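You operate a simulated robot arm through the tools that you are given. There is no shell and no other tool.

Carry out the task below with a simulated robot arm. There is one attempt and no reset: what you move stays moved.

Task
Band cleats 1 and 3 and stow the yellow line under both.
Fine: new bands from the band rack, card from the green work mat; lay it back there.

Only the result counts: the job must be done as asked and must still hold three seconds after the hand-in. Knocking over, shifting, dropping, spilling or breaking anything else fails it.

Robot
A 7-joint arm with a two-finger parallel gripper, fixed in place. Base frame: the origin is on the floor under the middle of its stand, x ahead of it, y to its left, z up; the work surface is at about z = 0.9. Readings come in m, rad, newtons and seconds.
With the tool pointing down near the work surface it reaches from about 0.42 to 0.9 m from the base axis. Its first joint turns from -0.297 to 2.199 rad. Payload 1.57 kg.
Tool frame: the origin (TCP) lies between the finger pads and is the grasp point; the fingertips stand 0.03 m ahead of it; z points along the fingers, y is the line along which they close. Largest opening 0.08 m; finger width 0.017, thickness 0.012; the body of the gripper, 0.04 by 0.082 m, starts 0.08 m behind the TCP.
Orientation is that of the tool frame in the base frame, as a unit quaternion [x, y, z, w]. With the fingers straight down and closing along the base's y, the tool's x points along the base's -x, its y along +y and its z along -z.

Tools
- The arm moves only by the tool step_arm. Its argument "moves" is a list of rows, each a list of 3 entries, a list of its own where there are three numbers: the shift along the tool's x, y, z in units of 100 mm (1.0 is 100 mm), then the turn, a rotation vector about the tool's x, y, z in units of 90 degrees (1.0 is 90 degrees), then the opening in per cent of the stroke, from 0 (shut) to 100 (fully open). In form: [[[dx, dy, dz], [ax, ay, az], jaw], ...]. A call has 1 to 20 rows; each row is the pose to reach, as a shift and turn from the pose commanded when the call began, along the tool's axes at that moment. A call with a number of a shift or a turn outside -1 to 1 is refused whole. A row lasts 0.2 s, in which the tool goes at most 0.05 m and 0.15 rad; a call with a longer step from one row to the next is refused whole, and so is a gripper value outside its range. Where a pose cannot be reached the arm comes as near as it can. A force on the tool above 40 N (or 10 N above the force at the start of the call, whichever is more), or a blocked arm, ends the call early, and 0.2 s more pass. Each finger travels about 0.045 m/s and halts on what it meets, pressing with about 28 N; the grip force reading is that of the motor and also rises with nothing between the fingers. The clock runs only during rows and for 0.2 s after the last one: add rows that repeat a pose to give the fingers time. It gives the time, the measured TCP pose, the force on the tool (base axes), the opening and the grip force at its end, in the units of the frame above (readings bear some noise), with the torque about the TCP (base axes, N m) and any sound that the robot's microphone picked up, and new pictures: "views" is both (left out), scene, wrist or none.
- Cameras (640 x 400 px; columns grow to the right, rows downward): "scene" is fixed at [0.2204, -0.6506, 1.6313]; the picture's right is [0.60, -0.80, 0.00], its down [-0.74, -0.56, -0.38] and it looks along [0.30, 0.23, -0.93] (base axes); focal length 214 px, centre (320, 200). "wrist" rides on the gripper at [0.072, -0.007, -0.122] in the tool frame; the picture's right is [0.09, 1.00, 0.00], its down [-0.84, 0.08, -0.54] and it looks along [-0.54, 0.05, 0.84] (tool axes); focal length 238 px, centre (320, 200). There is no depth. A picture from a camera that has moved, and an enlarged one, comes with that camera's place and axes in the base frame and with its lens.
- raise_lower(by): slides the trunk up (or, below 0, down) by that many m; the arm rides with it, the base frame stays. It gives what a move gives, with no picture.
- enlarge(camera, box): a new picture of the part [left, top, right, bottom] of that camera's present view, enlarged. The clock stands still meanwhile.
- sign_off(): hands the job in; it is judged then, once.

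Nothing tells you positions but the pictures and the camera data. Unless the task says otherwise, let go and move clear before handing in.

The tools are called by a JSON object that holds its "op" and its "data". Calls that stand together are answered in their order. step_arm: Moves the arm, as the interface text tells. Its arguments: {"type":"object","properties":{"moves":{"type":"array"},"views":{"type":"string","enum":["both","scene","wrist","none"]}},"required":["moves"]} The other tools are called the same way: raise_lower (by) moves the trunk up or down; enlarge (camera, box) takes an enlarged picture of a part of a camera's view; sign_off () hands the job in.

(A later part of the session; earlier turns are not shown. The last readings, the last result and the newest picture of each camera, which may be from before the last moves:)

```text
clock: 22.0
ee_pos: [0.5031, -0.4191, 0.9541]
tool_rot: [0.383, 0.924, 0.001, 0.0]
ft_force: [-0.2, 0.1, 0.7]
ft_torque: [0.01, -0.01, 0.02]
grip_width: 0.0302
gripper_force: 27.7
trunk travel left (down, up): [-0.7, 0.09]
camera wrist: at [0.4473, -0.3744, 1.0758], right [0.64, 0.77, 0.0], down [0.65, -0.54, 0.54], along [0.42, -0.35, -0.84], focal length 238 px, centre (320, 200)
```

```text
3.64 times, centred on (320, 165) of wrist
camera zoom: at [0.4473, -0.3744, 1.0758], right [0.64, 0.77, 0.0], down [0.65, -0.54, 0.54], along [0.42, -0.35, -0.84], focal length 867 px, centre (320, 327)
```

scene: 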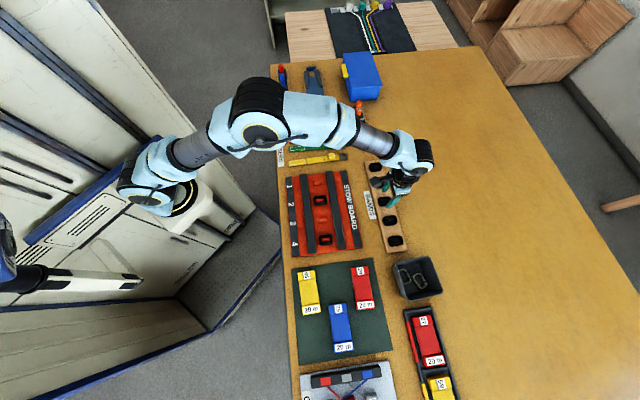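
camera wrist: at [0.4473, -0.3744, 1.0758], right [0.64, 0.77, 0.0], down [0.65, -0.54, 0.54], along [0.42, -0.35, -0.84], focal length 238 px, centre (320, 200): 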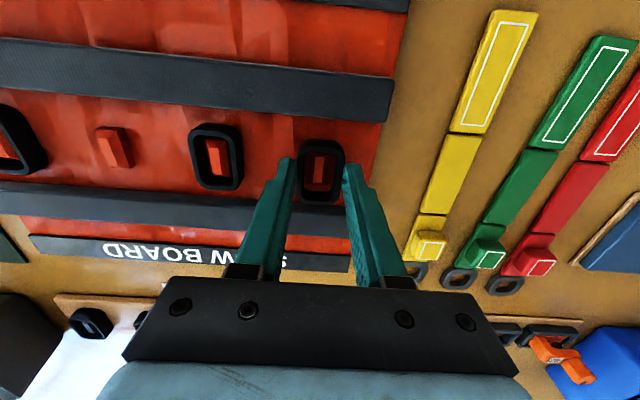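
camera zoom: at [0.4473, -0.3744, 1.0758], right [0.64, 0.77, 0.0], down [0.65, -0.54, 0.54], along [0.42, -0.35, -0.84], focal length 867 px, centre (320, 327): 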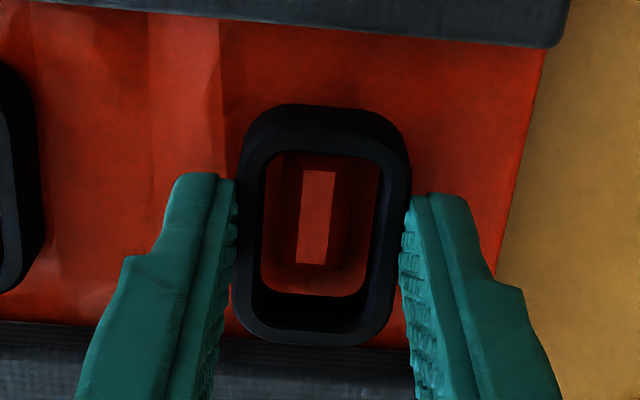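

The cleat top is centred inside the ring hole with no contact force. I'll continue down the last ~7 mm.

{"op": "step_arm", "data": {"moves": [[[0, -0.005, 0.02], [0, 0, 0], 25], [[0, -0.005, 0.04], [0, 0, 0], 25], [[0, -0.005, 0.055], [0, 0, 0], 25]], "views": "wrist"}}

{"op": "enlarge", "data": {"camera": "wrist", "box": [270, 110, 370, 220]}}

```text
clock: 22.8
ee_pos: [0.5027, -0.4211, 0.9488]
tool_rot: [0.383, 0.924, 0.0, 0.0]
ft_force: [0.0, -0.3, -0.7]
ft_torque: [-0.04, 0.0, 0.01]
grip_width: 0.0304
gripper_force: 27.8
trunk travel left (down, up): [-0.7, 0.09]
camera wrist: at [0.4478, -0.3754, 1.0706], right [0.64, 0.77, 0.0], down [0.65, -0.54, 0.54], along [0.42, -0.35, -0.84], focal length 238 px, centre (320, 200)
```

wrist: 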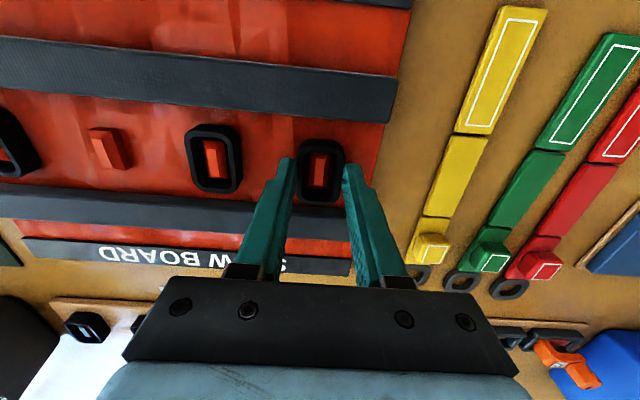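

```text
3.64 times, centred on (320, 165) of wrist
camera zoom: at [0.4478, -0.3754, 1.0706], right [0.64, 0.77, 0.0], down [0.65, -0.54, 0.54], along [0.42, -0.35, -0.84], focal length 867 px, centre (320, 327)
```

zoom: 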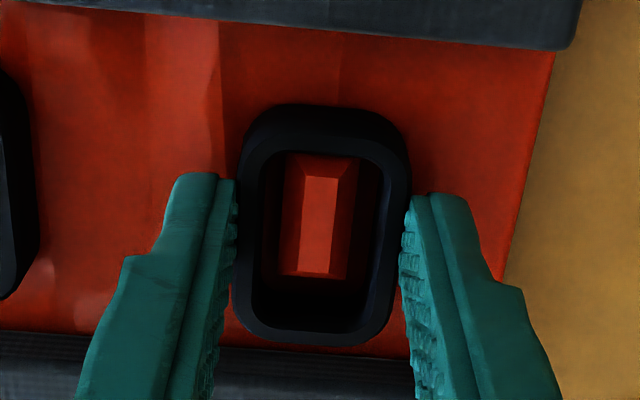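

The ring is around the cleat and nearly seated, with no contact yet. I'll probe down 1–2 mm at a time until it touches the board.

{"op": "step_arm", "data": {"moves": [[[0, -0.003, 0.01], [0, 0, 0], 25], [[0, -0.003, 0.02], [0, 0, 0], 25], [[0, -0.003, 0.02], [0, 0, 0], 25]], "views": "none"}}

```text
clock: 23.6
ee_pos: [0.5031, -0.4198, 0.9477]
tool_rot: [0.382, 0.924, 0.0, -0.001]
ft_force: [0.7, -0.9, 9.9]
ft_torque: [0.0, -0.02, 0.01]
grip_width: 0.0303
gripper_force: 28.0
trunk travel left (down, up): [-0.7, 0.09]
```

It touched the board with about 10 N, so the ring is seated. I'll open modestly to release and then rise straight up.

{"op": "step_arm", "data": {"moves": [[[0, 0, -0.005], [0, 0, 0], 45], [[0, 0, -0.005], [0, 0, 0], 55], [[0, 0, -0.005], [0, 0, 0], 55]], "views": "wrist"}}

{"op": "step_arm", "data": {"moves": [[[0, 0, -0.05], [0, 0, 0], 55], [[0, 0, -0.2], [0, 0, 0], 55], [[0, 0, -0.4], [0, 0, 0], 55], [[0, 0, -0.6], [0, 0, 0], 55], [[0, 0, -0.8], [0, 0, 0], 55]], "views": "wrist"}}

{"op": "enlarge", "data": {"camera": "wrist", "box": [200, 50, 440, 220]}}

```text
clock: 24.4
ee_pos: [0.5016, -0.4205, 0.9473]
tool_rot: [0.383, 0.924, 0.0, -0.001]
ft_force: [0.1, 0.1, 0.7]
ft_torque: [0.03, -0.02, 0.02]
grip_width: 0.0444
gripper_force: 0.0
trunk travel left (down, up): [-0.7, 0.09]
camera wrist: at [0.4468, -0.3752, 1.069], right [0.64, 0.77, 0.0], down [0.65, -0.54, 0.54], along [0.42, -0.35, -0.84], focal length 238 px, centre (320, 200)
```

wrist: 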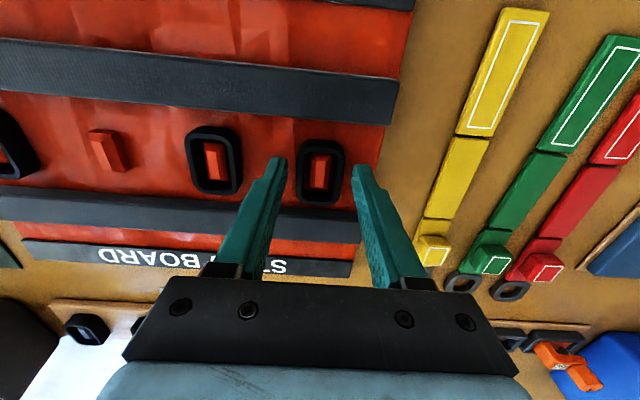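

```text
clock: 25.6
ee_pos: [0.5032, -0.4221, 1.0273]
tool_rot: [0.383, 0.924, 0.0, -0.001]
ft_force: [0.1, 0.9, -0.3]
ft_torque: [0.01, -0.01, 0.0]
grip_width: 0.0442
gripper_force: 0.1
trunk travel left (down, up): [-0.7, 0.09]
camera wrist: at [0.4475, -0.3758, 1.1499], right [0.64, 0.77, 0.0], down [0.65, -0.54, 0.54], along [0.42, -0.35, -0.84], focal length 238 px, centre (320, 200)
```

wrist: 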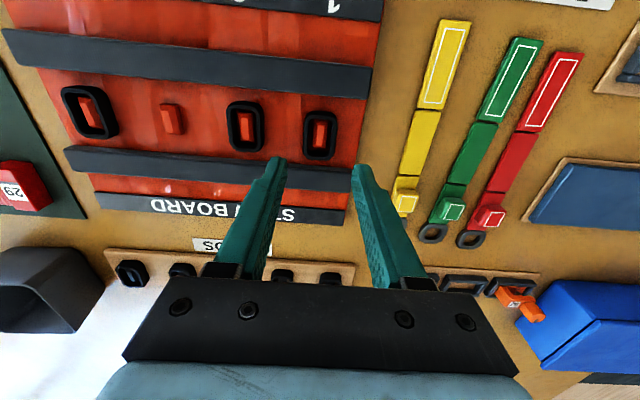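

```text
2.35 times, centred on (320, 135) of wrist
camera zoom: at [0.4475, -0.3758, 1.1499], right [0.64, 0.77, 0.0], down [0.65, -0.54, 0.54], along [0.42, -0.35, -0.84], focal length 561 px, centre (320, 353)
```

zoom: 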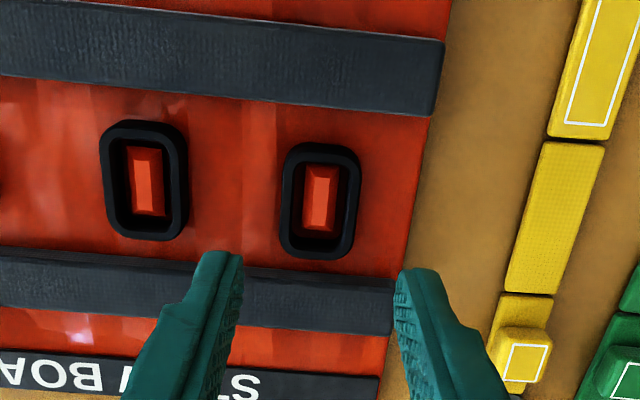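

Band 1 is seated neatly around cleat 1. Now I go for the second new band, band 2 on the rack near (0.640, -0.609).

{"op": "step_arm", "data": {"moves": [[[-0.25, -0.09, -0.1], [0, 0, 0], 62], [[-0.5, -0.18, -0.2], [0, 0, 0], 62], [[-0.75, -0.27, -0.2], [0, 0, 0], 62], [[-1.0, -0.355, -0.2], [0, 0, 0], 62]], "views": "none"}}

{"op": "step_arm", "data": {"moves": [[[-0.25, 0, 0], [0, 0, 0], 62], [[-0.5, 0, 0], [0, 0, 0], 62], [[-0.75, 0, 0], [0, 0, 0], 62], [[-1.0, 0, 0], [0, 0, 0], 62]], "views": "none"}}

{"op": "step_arm", "data": {"moves": [[[-0.15, 0, 0], [0, 0, 0], 62], [[-0.3, 0, 0], [0, 0, 0], 62], [[-0.3, 0, 0.2], [0, 0, 0], 62], [[-0.3, 0, 0.4], [0, 0, 0], 62], [[-0.3, 0, 0.6], [0, 0, 0], 62]], "views": "wrist"}}

{"op": "enlarge", "data": {"camera": "wrist", "box": [220, 70, 440, 230]}}

```text
clock: 26.6
ee_pos: [0.5488, -0.517, 1.0479]
tool_rot: [0.383, 0.924, 0.0, -0.001]
ft_force: [-0.4, 0.2, 0.6]
ft_torque: [-0.01, -0.01, 0.03]
grip_width: 0.0493
gripper_force: 0.0
trunk travel left (down, up): [-0.7, 0.09]
```

```text
clock: 27.6
ee_pos: [0.6188, -0.5896, 1.0476]
tool_rot: [0.383, 0.924, 0.0, 0.001]
ft_force: [0.3, -0.1, 0.3]
ft_torque: [-0.02, -0.01, -0.01]
grip_width: 0.0498
gripper_force: 0.0
trunk travel left (down, up): [-0.7, 0.09]
```

```text
clock: 28.8
ee_pos: [0.641, -0.6098, 0.9877]
tool_rot: [0.383, 0.924, 0.001, 0.0]
ft_force: [0.1, 0.3, 0.6]
ft_torque: [-0.01, -0.02, -0.03]
grip_width: 0.0496
gripper_force: 0.0
trunk travel left (down, up): [-0.7, 0.09]
camera wrist: at [0.5847, -0.5635, 1.1088], right [0.64, 0.77, 0.0], down [0.65, -0.54, 0.54], along [0.42, -0.35, -0.84], focal length 238 px, centre (320, 200)
```

wrist: 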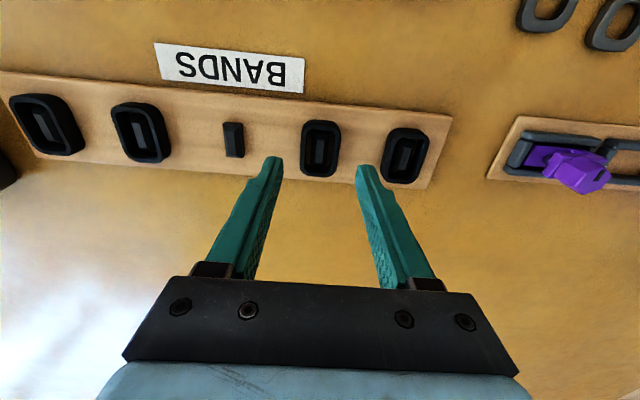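

```text
2.50 times, centred on (330, 150) of wrist
camera zoom: at [0.5847, -0.5635, 1.1088], right [0.64, 0.77, 0.0], down [0.65, -0.54, 0.54], along [0.42, -0.35, -0.84], focal length 596 px, centre (295, 325)
```

zoom: 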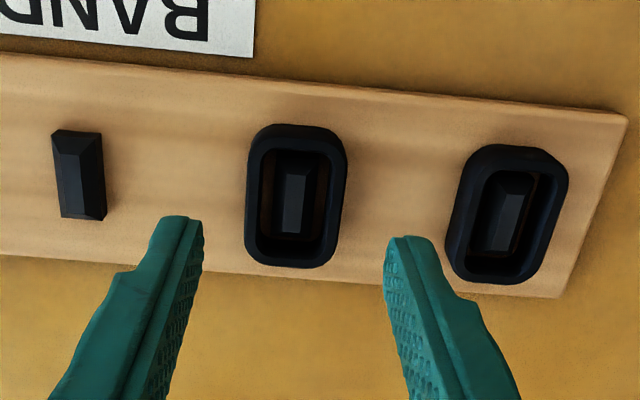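

The ring is centred along the closing direction and ~1.5 mm toward the robot from the axis. I'll lower to grasp height and close.

{"op": "step_arm", "data": {"moves": [[[0.015, 0, 0.1], [0, 0, 0], 62], [[0.015, 0, 0.2], [0, 0, 0], 62], [[0.015, 0, 0.3], [0, 0, 0], 62], [[0.015, 0, 0.36], [0, 0, 0], 62], [[0.015, 0, 0.4], [0, 0, 0], 62], [[0.015, 0, 0.4], [0, 0, 0], 62]], "views": "wrist"}}

{"op": "step_arm", "data": {"moves": [[[0, 0, 0], [0, 0, 0], 45], [[0, 0, 0], [0, 0, 0], 25], [[0, 0, 0], [0, 0, 0], 25], [[0, 0, 0], [0, 0, 0], 25], [[0, 0, 0], [0, 0, 0], 25]], "views": "wrist"}}

```text
clock: 30.2
ee_pos: [0.6402, -0.6076, 0.9478]
tool_rot: [0.382, 0.924, 0.0, 0.0]
ft_force: [-0.9, -0.9, 0.0]
ft_torque: [-0.01, 0.01, 0.01]
grip_width: 0.0498
gripper_force: 0.0
trunk travel left (down, up): [-0.7, 0.09]
camera wrist: at [0.5839, -0.5622, 1.07], right [0.64, 0.77, 0.0], down [0.65, -0.54, 0.54], along [0.42, -0.35, -0.84], focal length 238 px, centre (320, 200)
```

wrist: 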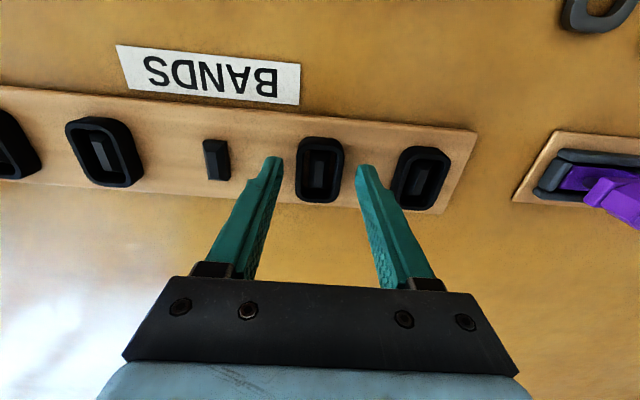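

```text
clock: 31.4
ee_pos: [0.6401, -0.6081, 0.9487]
tool_rot: [0.382, 0.924, 0.0, 0.001]
ft_force: [-0.2, 0.2, -0.7]
ft_torque: [-0.01, -0.05, -0.01]
grip_width: 0.0304
gripper_force: 27.8
trunk travel left (down, up): [-0.7, 0.09]
camera wrist: at [0.5839, -0.5623, 1.0701], right [0.64, 0.77, 0.0], down [0.65, -0.54, 0.54], along [0.42, -0.35, -0.84], focal length 238 px, centre (320, 200)
```

wrist: 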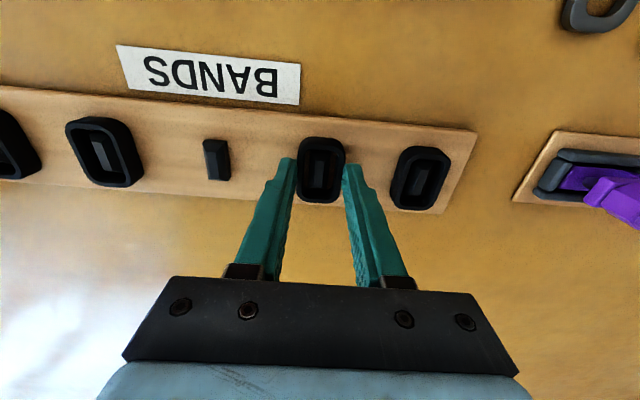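

The second band is gripped (30.4 mm). I'll lift it clear and carry it toward cleat 3.

{"op": "step_arm", "data": {"moves": [[[0, 0, -0.05], [0, 0, 0], 25], [[0, 0, -0.2], [0, 0, 0], 25], [[0, 0, -0.4], [0, 0, 0], 25], [[0, 0, -0.65], [0, 0, 0], 25], [[0, 0, -0.9], [0, 0, 0], 25], [[0, 0, -1.0], [0, 0, 0], 25]], "views": "wrist"}}

{"op": "step_arm", "data": {"moves": [[[0.25, -0.14, 0], [0, 0, 0], 25], [[0.5, -0.27, 0], [0, 0, 0], 25], [[0.75, -0.4, 0], [0, 0, 0], 25], [[1.0, -0.53, 0], [0, 0, 0], 25]], "views": "none"}}

{"op": "step_arm", "data": {"moves": [[[0.25, -0.14, 0], [0, 0, 0], 25], [[0.5, -0.27, 0], [0, 0, 0], 25], [[0.75, -0.4, 0], [0, 0, 0], 25], [[1.0, -0.53, 0], [0, 0, 0], 25]], "views": "wrist"}}

```text
clock: 32.8
ee_pos: [0.6383, -0.6082, 1.0474]
tool_rot: [0.383, 0.924, 0.001, 0.0]
ft_force: [-0.4, -0.3, 0.4]
ft_torque: [-0.01, 0.04, 0.01]
grip_width: 0.0301
gripper_force: 28.2
trunk travel left (down, up): [-0.7, 0.09]
camera wrist: at [0.5832, -0.5619, 1.1687], right [0.64, 0.77, 0.0], down [0.65, -0.54, 0.54], along [0.42, -0.35, -0.84], focal length 238 px, centre (320, 200)
```

wrist: 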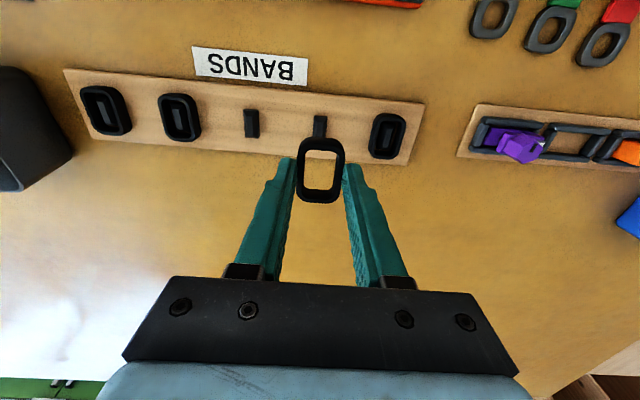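

```text
clock: 33.8
ee_pos: [0.5302, -0.5741, 1.0445]
tool_rot: [0.383, 0.924, 0.0, 0.0]
ft_force: [0.1, -0.6, -0.9]
ft_torque: [-0.01, 0.04, -0.01]
grip_width: 0.0303
gripper_force: 27.9
trunk travel left (down, up): [-0.7, 0.09]
```

```text
clock: 34.8
ee_pos: [0.4223, -0.54, 1.0485]
tool_rot: [0.383, 0.924, 0.0, 0.0]
ft_force: [0.9, 0.5, -0.1]
ft_torque: [-0.02, 0.01, -0.03]
grip_width: 0.0304
gripper_force: 27.8
trunk travel left (down, up): [-0.7, 0.09]
camera wrist: at [0.3666, -0.4947, 1.169], right [0.64, 0.77, 0.0], down [0.65, -0.54, 0.54], along [0.42, -0.35, -0.84], focal length 238 px, centre (320, 200)
```

wrist: 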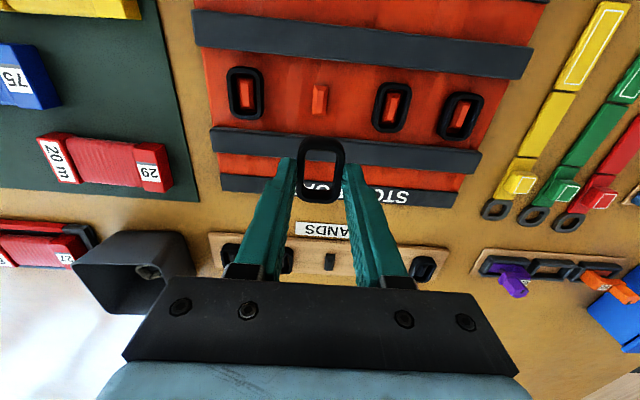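

Cleat 3 computes to about (0.401, -0.522). I'll shift ~28 mm toward the robot, lower a little, and refine.

{"op": "step_arm", "data": {"moves": [[[0.15, -0.01, 0], [0, 0, 0], 25], [[0.275, -0.015, 0.1], [0, 0, 0], 25], [[0.275, -0.015, 0.3], [0, 0, 0], 25], [[0.275, -0.015, 0.5], [0, 0, 0], 25], [[0.275, -0.015, 0.7], [0, 0, 0], 25], [[0.275, -0.015, 0.8], [0, 0, 0], 25]], "views": "wrist"}}

{"op": "enlarge", "data": {"camera": "wrist", "box": [270, 110, 370, 220]}}

```text
clock: 36.2
ee_pos: [0.4032, -0.5234, 0.9674]
tool_rot: [0.382, 0.924, 0.0, 0.001]
ft_force: [0.0, -0.7, -0.8]
ft_torque: [-0.01, -0.01, 0.04]
grip_width: 0.0303
gripper_force: 28.8
trunk travel left (down, up): [-0.7, 0.09]
camera wrist: at [0.3473, -0.4767, 1.0896], right [0.64, 0.77, 0.0], down [0.65, -0.54, 0.54], along [0.42, -0.35, -0.84], focal length 238 px, centre (320, 200)
```

wrist: 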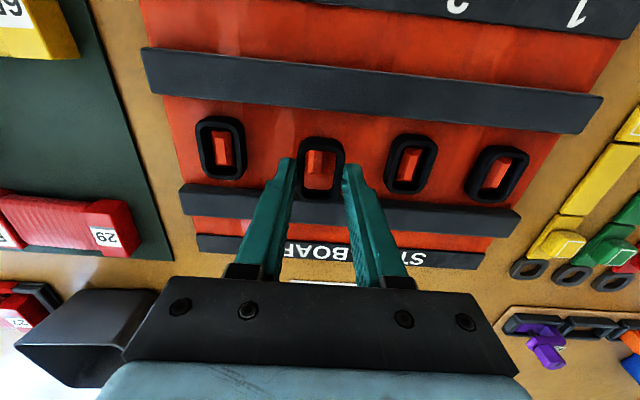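

```text
3.64 times, centred on (320, 165) of wrist
camera zoom: at [0.3473, -0.4767, 1.0896], right [0.64, 0.77, 0.0], down [0.65, -0.54, 0.54], along [0.42, -0.35, -0.84], focal length 867 px, centre (320, 327)
```

zoom: 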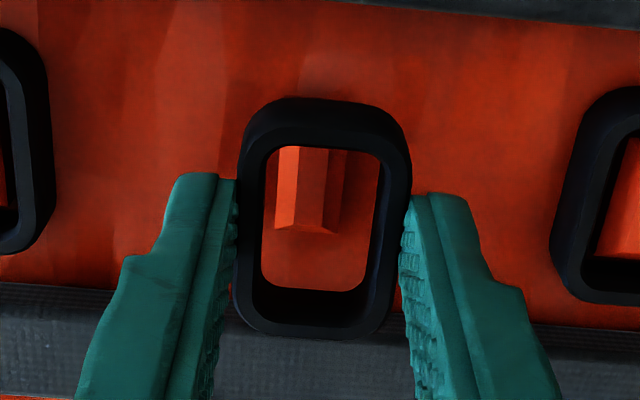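

The ring sits ~1.5 mm nearer the robot in the grip this time, and the cleat is ~1 mm to the left. I'll correct 1.2 mm outward and 1 mm along −y while lowering to around the cleat top, then check.

{"op": "step_arm", "data": {"moves": [[[-0.012, -0.01, 0], [0, 0, 0], 25], [[-0.012, -0.01, 0.03], [0, 0, 0], 25], [[-0.012, -0.01, 0.06], [0, 0, 0], 25], [[-0.012, -0.01, 0.09], [0, 0, 0], 25], [[-0.012, -0.01, 0.12], [0, 0, 0], 25]], "views": "wrist"}}

{"op": "enlarge", "data": {"camera": "wrist", "box": [270, 110, 370, 220]}}

```text
clock: 37.4
ee_pos: [0.4025, -0.5249, 0.9567]
tool_rot: [0.382, 0.924, 0.0, 0.001]
ft_force: [-0.2, -0.4, 0.5]
ft_torque: [-0.02, 0.0, 0.02]
grip_width: 0.0303
gripper_force: 28.3
trunk travel left (down, up): [-0.7, 0.09]
camera wrist: at [0.3471, -0.4792, 1.0775], right [0.64, 0.77, 0.0], down [0.65, -0.54, 0.54], along [0.42, -0.35, -0.84], focal length 238 px, centre (320, 200)
```

wrist: 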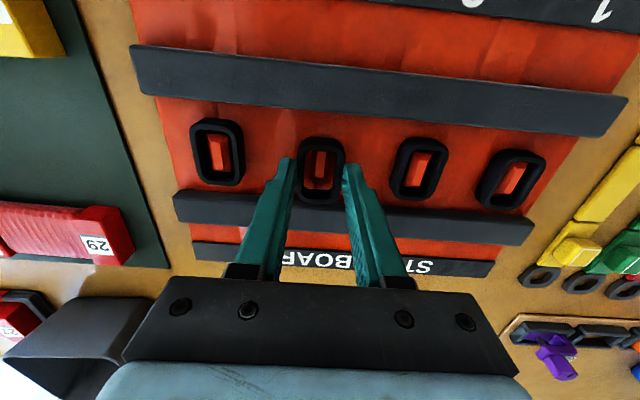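

```text
3.64 times, centred on (320, 165) of wrist
camera zoom: at [0.3471, -0.4792, 1.0775], right [0.64, 0.77, 0.0], down [0.65, -0.54, 0.54], along [0.42, -0.35, -0.84], focal length 867 px, centre (320, 327)
```

zoom: 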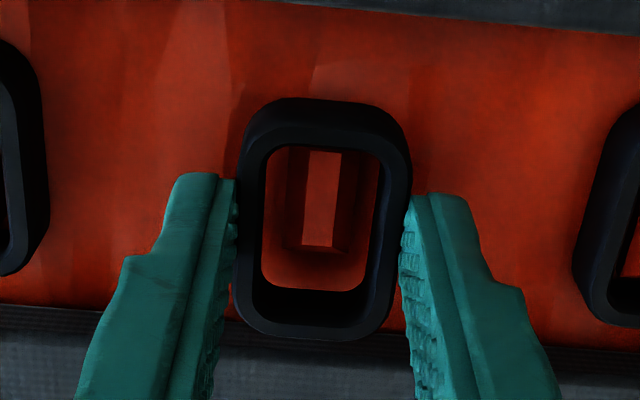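

The cleat is inside the hole but ~1.5 mm toward the robot, so I'll undo 1.2 mm and lower to the board.

{"op": "step_arm", "data": {"moves": [[[0.012, 0.0, 0], [0, 0, 0], 25], [[0.012, 0.0, 0.02], [0, 0, 0], 25], [[0.012, 0.0, 0.04], [0, 0, 0], 25], [[0.012, 0.0, 0.055], [0, 0, 0], 25], [[0.012, 0.0, 0.065], [0, 0, 0], 25]], "views": "wrist"}}

{"op": "enlarge", "data": {"camera": "wrist", "box": [270, 110, 370, 220]}}

```text
clock: 38.6
ee_pos: [0.4019, -0.5236, 0.949]
tool_rot: [0.383, 0.924, 0.0, 0.0]
ft_force: [0.4, 0.5, -1.5]
ft_torque: [0.0, -0.01, 0.0]
grip_width: 0.0301
gripper_force: 28.3
trunk travel left (down, up): [-0.7, 0.09]
camera wrist: at [0.3461, -0.4778, 1.0706], right [0.64, 0.77, 0.0], down [0.65, -0.54, 0.54], along [0.42, -0.35, -0.84], focal length 238 px, centre (320, 200)
```

wrist: 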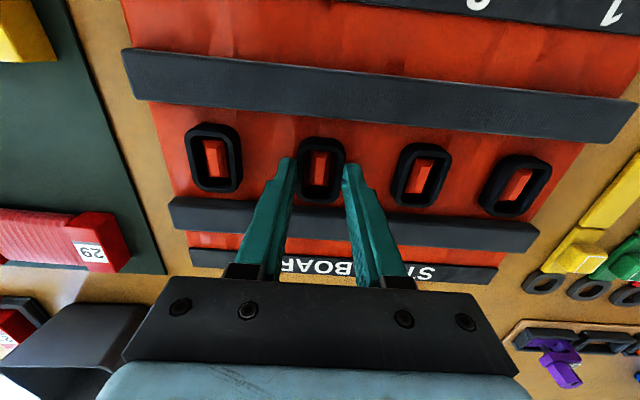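

```text
3.64 times, centred on (320, 165) of wrist
camera zoom: at [0.3461, -0.4778, 1.0706], right [0.64, 0.77, 0.0], down [0.65, -0.54, 0.54], along [0.42, -0.35, -0.84], focal length 867 px, centre (320, 327)
```

zoom: 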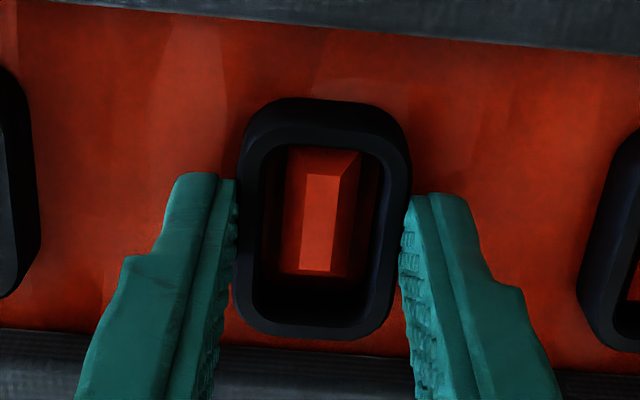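

The ring surrounds cleat 3 evenly. I'll touch down by 1–2 mm and feel for the board.

{"op": "step_arm", "data": {"moves": [[[0, 0, 0.01], [0, 0, 0], 25], [[0, 0, 0.015], [0, 0, 0], 25], [[0, 0, 0.015], [0, 0, 0], 25]], "views": "none"}}

```text
clock: 39.4
ee_pos: [0.4021, -0.5243, 0.9487]
tool_rot: [0.383, 0.924, 0.0, 0.001]
ft_force: [1.2, 0.8, 7.6]
ft_torque: [0.1, -0.01, 0.01]
grip_width: 0.0303
gripper_force: 28.3
trunk travel left (down, up): [-0.7, 0.09]
```

The ring touched the board at about 8 N. I'll release and rise.

{"op": "step_arm", "data": {"moves": [[[0, 0, -0.003], [0, 0, 0], 45], [[0, 0, -0.003], [0, 0, 0], 55], [[0, 0, -0.003], [0, 0, 0], 55]], "views": "none"}}

{"op": "step_arm", "data": {"moves": [[[0, 0, -0.05], [0, 0, 0], 55], [[0, 0, -0.2], [0, 0, 0], 55], [[0, 0, -0.4], [0, 0, 0], 55], [[0, 0, -0.6], [0, 0, 0], 55], [[0, 0, -0.8], [0, 0, 0], 55]], "views": "both"}}

{"op": "enlarge", "data": {"camera": "wrist", "box": [180, 30, 500, 230]}}

```text
clock: 40.2
ee_pos: [0.402, -0.5246, 0.9483]
tool_rot: [0.382, 0.924, 0.0, -0.001]
ft_force: [-0.2, 0.5, 0.1]
ft_torque: [0.0, 0.02, 0.01]
grip_width: 0.0439
gripper_force: 0.1
trunk travel left (down, up): [-0.7, 0.09]
```

```text
clock: 41.4
ee_pos: [0.403, -0.524, 1.028]
tool_rot: [0.382, 0.924, 0.0, 0.0]
ft_force: [-0.2, -0.5, 0.6]
ft_torque: [0.05, 0.01, -0.01]
grip_width: 0.0442
gripper_force: 0.0
trunk travel left (down, up): [-0.7, 0.09]
camera wrist: at [0.347, -0.4794, 1.1506], right [0.64, 0.77, 0.0], down [0.65, -0.54, 0.54], along [0.42, -0.35, -0.84], focal length 238 px, centre (320, 200)
```

scene: 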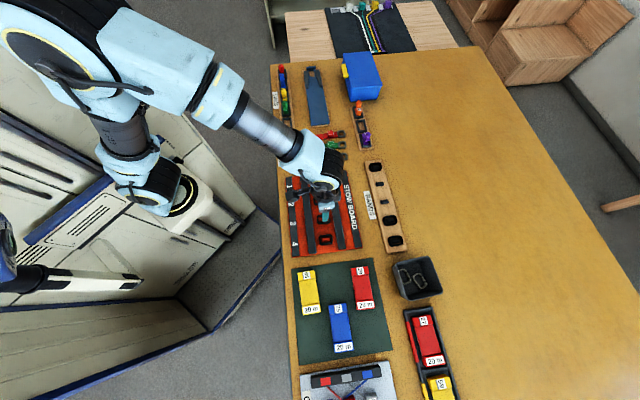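
wrist: 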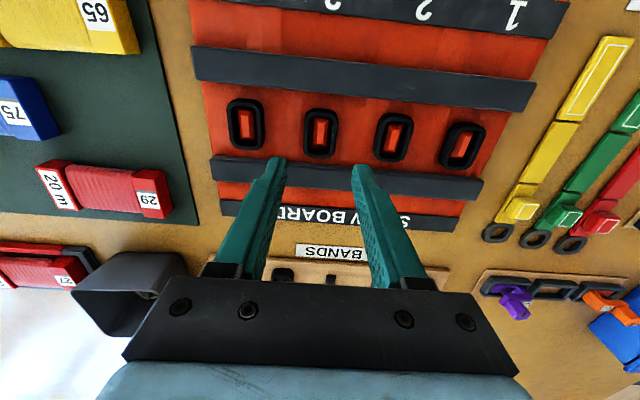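

```text
2.00 times, centred on (340, 130) of wrist
camera zoom: at [0.347, -0.4794, 1.1506], right [0.64, 0.77, 0.0], down [0.65, -0.54, 0.54], along [0.42, -0.35, -0.84], focal length 477 px, centre (280, 340)
```

zoom: 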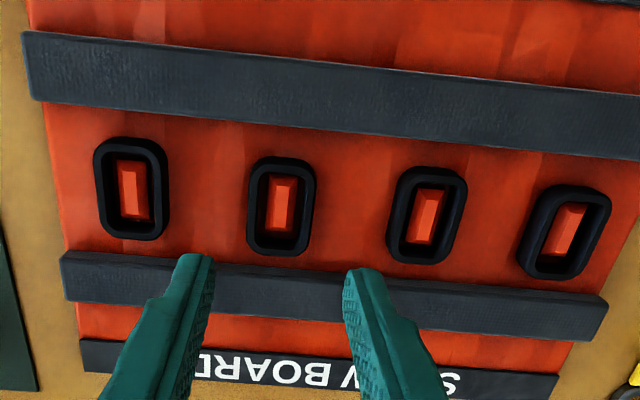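

Both new bands are on cleats 1 and 3, matching 2 and 4. Next is the yellow card "65" on the green mat at about (0.19, -0.63), so I'll move high toward it for a close look.

{"op": "step_arm", "data": {"moves": [[[0.1, -0.2, -0.2], [0, 0, 0], 60], [[0.2, -0.4, -0.4], [0, 0, 0], 70], [[0.3, -0.7, -0.4], [0, 0, 0], 85], [[0.4, -1.0, -0.4], [0, 0, 0], 100]], "views": "none"}}

{"op": "step_arm", "data": {"moves": [[[0.1, -0.25, 0], [0, 0, 0], 100], [[0.2, -0.5, 0], [0, 0, 0], 100], [[0.3, -0.75, 0], [0, 0, 0], 100], [[0.36, -1.0, 0], [0, 0, 0], 100]], "views": "wrist"}}

{"op": "enlarge", "data": {"camera": "wrist", "box": [180, 30, 440, 220]}}

```text
clock: 42.4
ee_pos: [0.303, -0.5661, 1.0668]
tool_rot: [0.383, 0.924, 0.0, 0.0]
ft_force: [0.3, 0.1, 0.0]
ft_torque: [-0.03, 0.01, 0.01]
grip_width: 0.0799
gripper_force: 0.1
trunk travel left (down, up): [-0.7, 0.09]
```

```text
clock: 43.4
ee_pos: [0.2057, -0.611, 1.0682]
tool_rot: [0.383, 0.924, -0.001, -0.001]
ft_force: [-0.6, 0.2, 0.9]
ft_torque: [-0.01, 0.03, 0.02]
grip_width: 0.0799
gripper_force: 0.0
trunk travel left (down, up): [-0.7, 0.09]
camera wrist: at [0.1503, -0.5663, 1.1902], right [0.64, 0.77, 0.0], down [0.65, -0.54, 0.54], along [0.42, -0.35, -0.84], focal length 238 px, centre (320, 200)
```

wrist: 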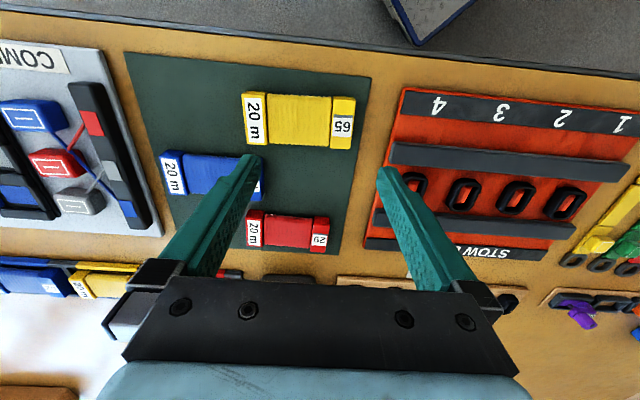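

```text
2.11 times, centred on (310, 125) of wrist
camera zoom: at [0.1503, -0.5663, 1.1902], right [0.64, 0.77, 0.0], down [0.65, -0.54, 0.54], along [0.42, -0.35, -0.84], focal length 502 px, centre (341, 358)
```

zoom: 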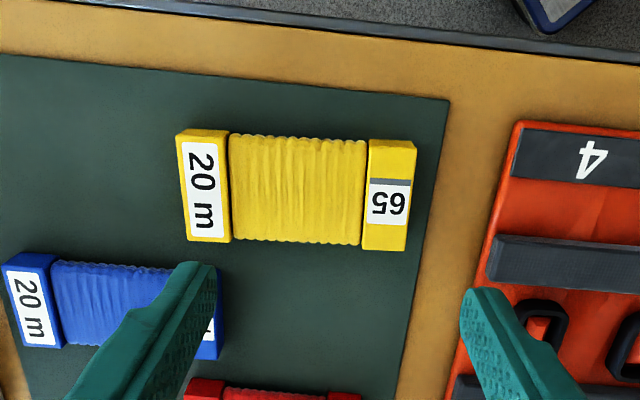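

The card lies along the table with its 54 mm width facing the robot, so I must yaw 90° to grip across that width. I'll turn in place above it and centre on it (about 22 mm along −y).

{"op": "step_arm", "data": {"moves": [[[0, -0.05, 0], [0, 0, 0.09], 100], [[0, -0.1, 0], [0, 0, 0.18], 100], [[0, -0.15, 0], [0, 0, 0.27], 100], [[0, -0.2, 0], [0, 0, 0.36], 100], [[0, -0.22, 0], [0, 0, 0.45], 100], [[0, -0.22, 0], [0, 0, 0.54], 100], [[0, -0.22, 0], [0, 0, 0.63], 100], [[0, -0.22, 0], [0, 0, 0.72], 100], [[0, -0.22, 0], [0, 0, 0.81], 100], [[0, -0.22, 0], [0, 0, 0.9], 100], [[0, -0.22, 0], [0, 0, 0.97], 100], [[0, -0.22, 0], [0, 0, 1.0], 100]], "views": "both"}}

```text
clock: 46.0
ee_pos: [0.1913, -0.6274, 1.0684]
tool_rot: [0.924, 0.382, 0.001, 0.0]
ft_force: [-0.2, -0.5, -0.5]
ft_torque: [-0.03, 0.03, 0.01]
grip_width: 0.0803
gripper_force: 0.0
trunk travel left (down, up): [-0.7, 0.09]
camera wrist: at [0.2364, -0.5719, 1.1898], right [0.77, -0.64, 0.0], down [-0.54, -0.65, 0.54], along [-0.35, -0.42, -0.84], focal length 238 px, centre (320, 200)
```

scene: 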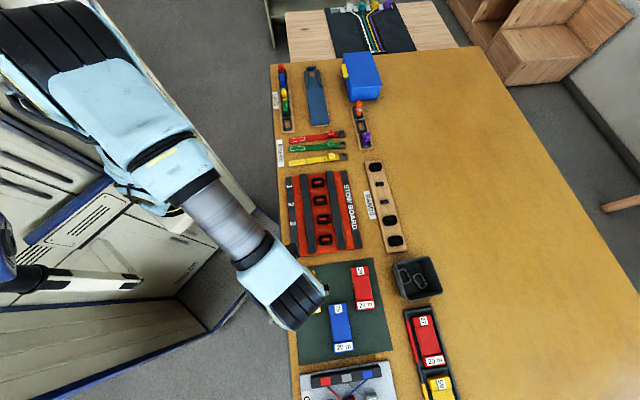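
wrist: 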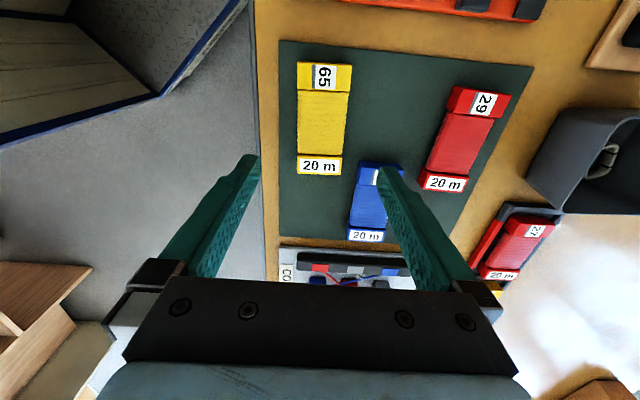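

The yaw is right: the card now lies along the view between the fingers. I'll enlarge to measure its exact place and thickness.

{"op": "enlarge", "data": {"camera": "wrist", "box": [250, 40, 410, 190]}}

```text
2.67 times, centred on (330, 115) of wrist
camera zoom: at [0.2364, -0.5719, 1.1898], right [0.77, -0.64, 0.0], down [-0.54, -0.65, 0.54], along [-0.35, -0.42, -0.84], focal length 636 px, centre (293, 427)
```

zoom: 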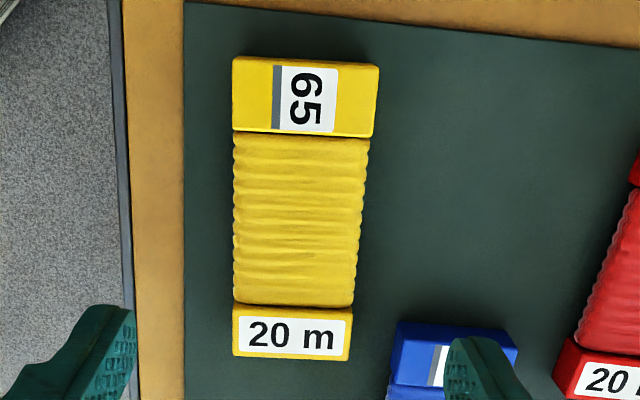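

The card is ~55 mm wide, 122 mm long, rotated ~2.7° against the tool, and its centre is within 3 mm of the axis. I'll align to it and descend part way.

{"op": "step_arm", "data": {"moves": [[[-0.01, 0.01, 0.2], [0, 0, -0.015], 100], [[-0.02, 0.02, 0.4], [0, 0, -0.03], 100], [[-0.02, 0.02, 0.6], [0, 0, -0.03], 100], [[-0.02, 0.02, 0.8], [0, 0, -0.03], 100], [[-0.02, 0.02, 0.85], [0, 0, -0.03], 100]], "views": "wrist"}}

{"op": "enlarge", "data": {"camera": "wrist", "box": [220, 40, 420, 220]}}

```text
clock: 47.2
ee_pos: [0.1925, -0.6287, 0.9829]
tool_rot: [0.915, 0.404, 0.0, 0.0]
ft_force: [-0.3, 0.0, 1.2]
ft_torque: [-0.03, -0.01, 0.02]
grip_width: 0.0798
gripper_force: 0.1
trunk travel left (down, up): [-0.7, 0.09]
camera wrist: at [0.2345, -0.5718, 1.1047], right [0.8, -0.6, 0.0], down [-0.51, -0.67, 0.54], along [-0.33, -0.43, -0.84], focal length 238 px, centre (320, 200)
```

wrist: 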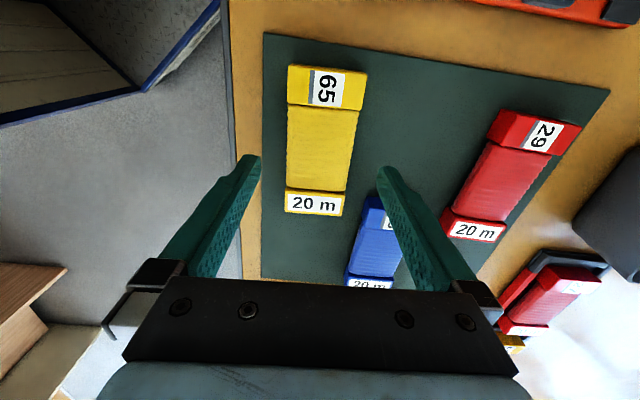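

```text
2.22 times, centred on (320, 130) of wrist
camera zoom: at [0.2345, -0.5718, 1.1047], right [0.8, -0.6, 0.0], down [-0.51, -0.67, 0.54], along [-0.33, -0.43, -0.84], focal length 530 px, centre (320, 356)
```

zoom: 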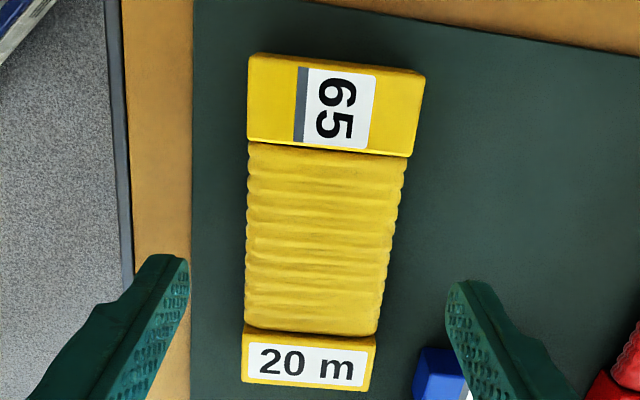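

The card is centred and aligned between the fingers, and the blue card is clear of the finger. I'll descend to grasp height (fingertips ~8 mm above the mat), then close.

{"op": "step_arm", "data": {"moves": [[[0, 0, 0.1], [0, 0, 0], 100], [[0, 0, 0.2], [0, 0, 0], 100], [[0, 0, 0.3], [0, 0, 0], 100], [[0, 0, 0.36], [0, 0, 0], 100], [[0, 0, 0.4], [0, 0, 0], 100], [[0, 0, 0.42], [0, 0, 0], 100]], "views": "wrist"}}

{"op": "enlarge", "data": {"camera": "wrist", "box": [220, 60, 420, 240]}}

```text
clock: 48.6
ee_pos: [0.1912, -0.6297, 0.9417]
tool_rot: [0.915, 0.404, 0.0, 0.0]
ft_force: [-0.3, 0.8, -0.3]
ft_torque: [0.0, 0.01, 0.0]
grip_width: 0.08
gripper_force: 0.0
trunk travel left (down, up): [-0.7, 0.09]
camera wrist: at [0.2343, -0.5728, 1.0627], right [0.8, -0.6, 0.0], down [-0.51, -0.67, 0.54], along [-0.33, -0.43, -0.84], focal length 238 px, centre (320, 200)
```

wrist: 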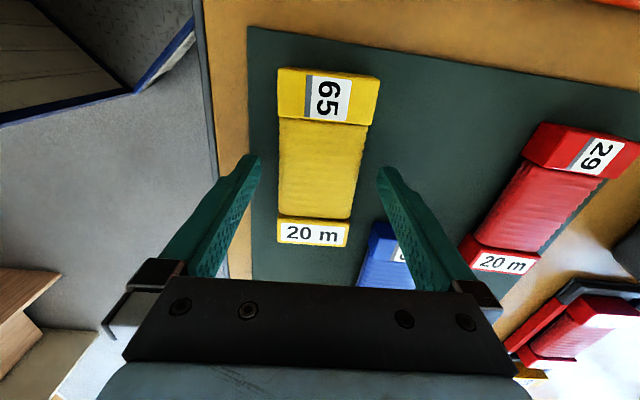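

```text
2.22 times, centred on (320, 150) of wrist
camera zoom: at [0.2343, -0.5728, 1.0627], right [0.8, -0.6, 0.0], down [-0.51, -0.67, 0.54], along [-0.33, -0.43, -0.84], focal length 530 px, centre (320, 311)
```

zoom: 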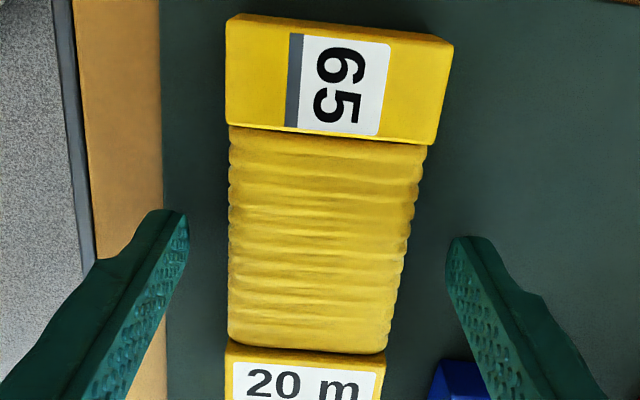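

Clear on both sides with no contact. Closing on the card now.

{"op": "step_arm", "data": {"moves": [[[0, 0, 0], [0, 0, 0], 80], [[0, 0, 0], [0, 0, 0], 60], [[0, 0, 0], [0, 0, 0], 45], [[0, 0, 0], [0, 0, 0], 45], [[0, 0, 0], [0, 0, 0], 45], [[0, 0, 0], [0, 0, 0], 45]], "views": "wrist"}}

{"op": "enlarge", "data": {"camera": "wrist", "box": [220, 60, 420, 240]}}

```text
clock: 50.0
ee_pos: [0.1908, -0.6302, 0.9408]
tool_rot: [0.915, 0.404, 0.001, 0.0]
ft_force: [-0.8, 0.1, 0.4]
ft_torque: [0.05, 0.01, 0.01]
grip_width: 0.0531
gripper_force: 27.6
trunk travel left (down, up): [-0.7, 0.09]
camera wrist: at [0.2344, -0.5728, 1.0627], right [0.8, -0.6, 0.0], down [-0.51, -0.67, 0.54], along [-0.33, -0.43, -0.84], focal length 238 px, centre (320, 200)
```

wrist: 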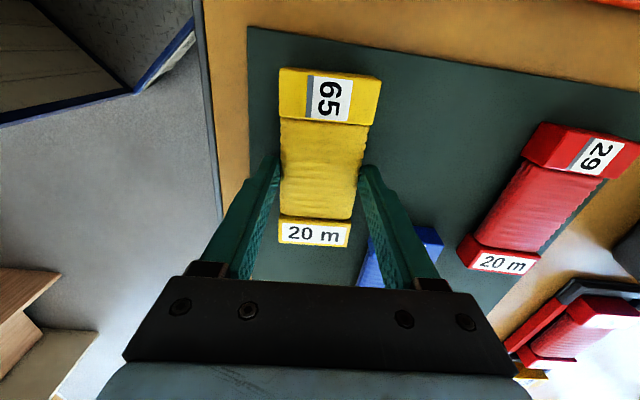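

```text
2.22 times, centred on (320, 150) of wrist
camera zoom: at [0.2344, -0.5728, 1.0627], right [0.8, -0.6, 0.0], down [-0.51, -0.67, 0.54], along [-0.33, -0.43, -0.84], focal length 530 px, centre (320, 311)
```

zoom: 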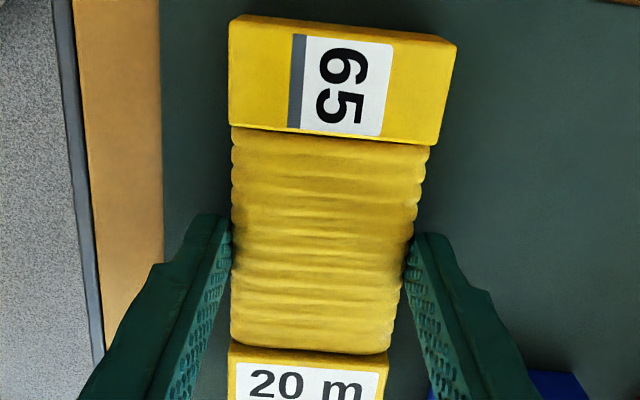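

The card is gripped at 53.1 mm. I'll lift it slowly and look for any loose or trailing line.

{"op": "step_arm", "data": {"moves": [[[0, 0, -0.1], [0, 0, 0], 45], [[0, 0, -0.3], [0, 0, 0], 45], [[0, 0, -0.5], [0, 0, 0], 45], [[0, 0, -0.75], [0, 0, 0], 45], [[0, 0, -1.0], [0, 0, 0], 45]], "views": "both"}}

{"op": "enlarge", "data": {"camera": "wrist", "box": [180, 40, 460, 280]}}

{"op": "enlarge", "data": {"camera": "scene", "box": [220, 200, 420, 350]}}

```text
clock: 51.2
ee_pos: [0.1898, -0.6283, 1.0415]
tool_rot: [0.914, 0.405, 0.0, 0.0]
ft_force: [0.2, 0.2, -1.6]
ft_torque: [0.04, 0.01, 0.03]
grip_width: 0.0533
gripper_force: 28.0
trunk travel left (down, up): [-0.7, 0.09]
camera wrist: at [0.2326, -0.5716, 1.1646], right [0.8, -0.6, 0.0], down [-0.51, -0.67, 0.54], along [-0.33, -0.43, -0.84], focal length 238 px, centre (320, 200)
```

scene: 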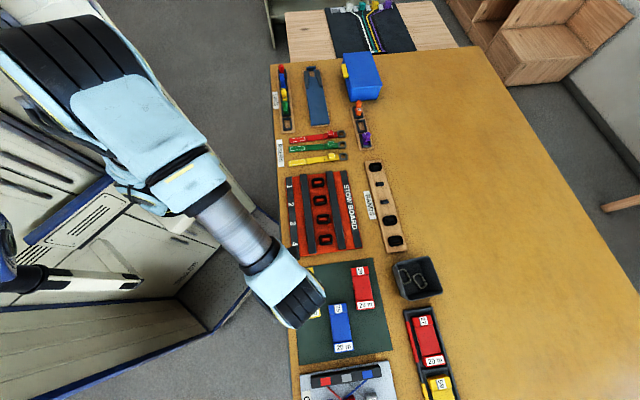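
wrist: 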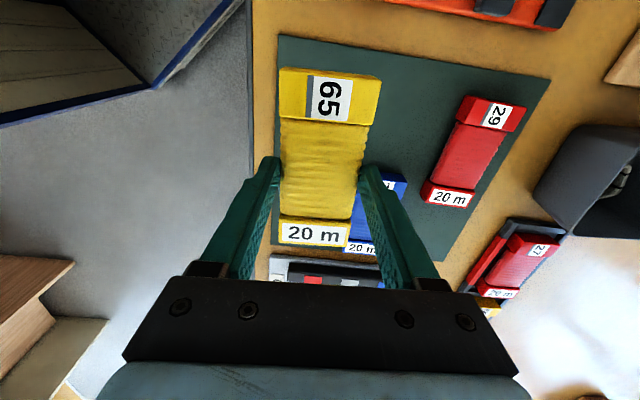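

```text
1.67 times, centred on (320, 160) of wrist
camera zoom: at [0.2326, -0.5716, 1.1646], right [0.8, -0.6, 0.0], down [-0.51, -0.67, 0.54], along [-0.33, -0.43, -0.84], focal length 397 px, centre (320, 267)
```

zoom: 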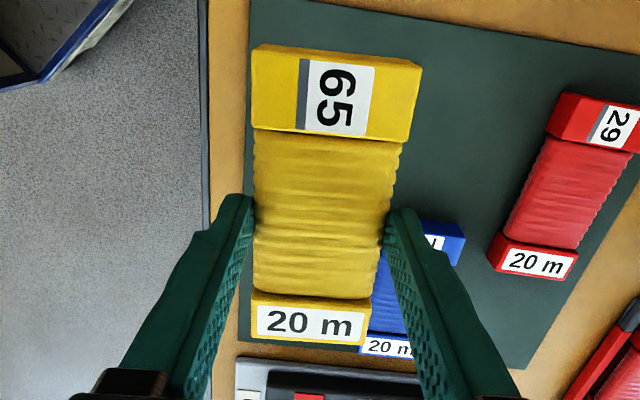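

```text
2.67 times, centred on (320, 275) of scene
camera zoom: at [0.2204, -0.6506, 1.6313], right [0.6, -0.8, 0.0], down [-0.74, -0.56, -0.38], along [0.3, 0.23, -0.93], focal length 572 px, centre (320, 0)
```

zoom: 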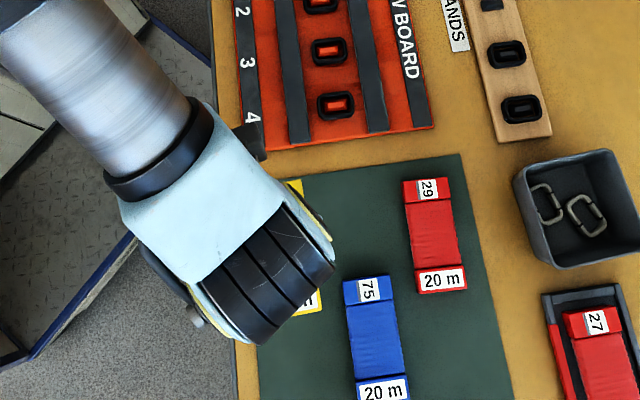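

The card is held and no loose end shows. I'll turn it so that its long side crosses the board's two rails (their spacing matches its end blocks) and carry it over cleat 1.

{"op": "step_arm", "data": {"moves": [[[0, 0, -0.1], [0, 0, -0.09], 45], [[0, 0, -0.2], [0, 0, -0.18], 45], [[0, 0, -0.3], [0, 0, -0.27], 45], [[0, 0, -0.3], [0, 0, -0.36], 45], [[0, 0, -0.3], [0, 0, -0.45], 45], [[0, 0, -0.3], [0, 0, -0.54], 45], [[0, 0, -0.3], [0, 0, -0.63], 45], [[0, 0, -0.3], [0, 0, -0.72], 45], [[0, 0, -0.3], [0, 0, -0.81], 45], [[0, 0, -0.3], [0, 0, -0.9], 45], [[0, 0, -0.3], [0, 0, -0.97], 45]], "views": "wrist"}}

{"op": "step_arm", "data": {"moves": [[[-0.1, 0.25, 0], [0, 0, 0], 45], [[-0.2, 0.5, 0], [0, 0, 0], 45], [[-0.2, 0.75, 0], [0, 0, 0], 45], [[-0.2, 1.0, 0], [0, 0, 0], 45]], "views": "none"}}

{"op": "step_arm", "data": {"moves": [[[-0.1, 0.25, 0], [0, 0, 0], 45], [[-0.2, 0.5, 0], [0, 0, 0], 45], [[-0.3, 0.75, 0], [0, 0, 0], 45], [[-0.4, 1.0, 0], [0, 0, 0], 45]], "views": "both"}}

```text
clock: 53.6
ee_pos: [0.1906, -0.6295, 1.0714]
tool_rot: [0.382, 0.924, 0.0, 0.001]
ft_force: [-0.2, -0.1, -0.3]
ft_torque: [-0.02, 0.04, 0.04]
grip_width: 0.0532
gripper_force: 28.0
trunk travel left (down, up): [-0.7, 0.09]
camera wrist: at [0.1348, -0.5844, 1.1929], right [0.64, 0.77, 0.0], down [0.65, -0.54, 0.54], along [0.42, -0.35, -0.84], focal length 238 px, centre (320, 200)
```

wrist: 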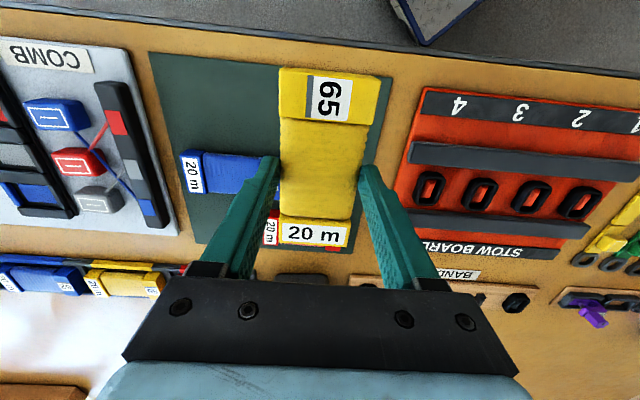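

```text
clock: 54.6
ee_pos: [0.2763, -0.5742, 1.0711]
tool_rot: [0.383, 0.924, 0.0, -0.001]
ft_force: [0.7, 0.4, -0.3]
ft_torque: [-0.01, 0.0, -0.03]
grip_width: 0.0533
gripper_force: 27.7
trunk travel left (down, up): [-0.7, 0.09]
```

```text
clock: 55.6
ee_pos: [0.3752, -0.5311, 1.0711]
tool_rot: [0.383, 0.924, 0.0, 0.0]
ft_force: [0.5, -0.2, 0.4]
ft_torque: [0.02, -0.02, 0.02]
grip_width: 0.0531
gripper_force: 28.3
trunk travel left (down, up): [-0.7, 0.09]
camera wrist: at [0.3195, -0.4857, 1.1937], right [0.64, 0.77, 0.0], down [0.65, -0.54, 0.54], along [0.42, -0.35, -0.84], focal length 238 px, centre (320, 200)
```

scene: 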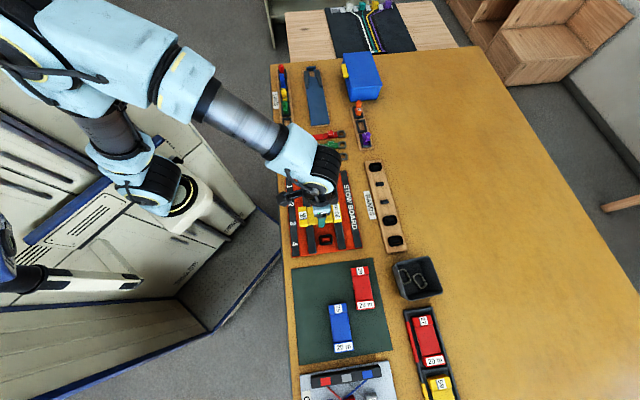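
wrist: 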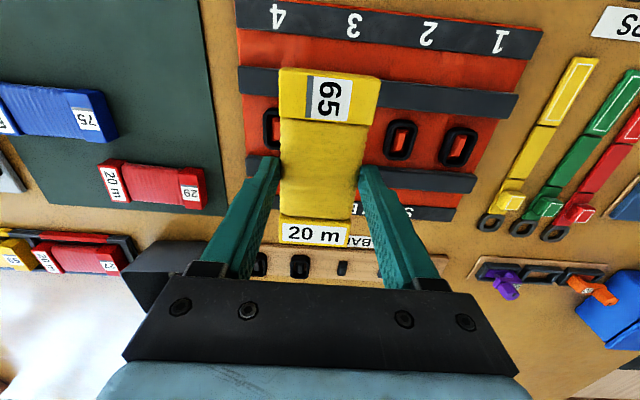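

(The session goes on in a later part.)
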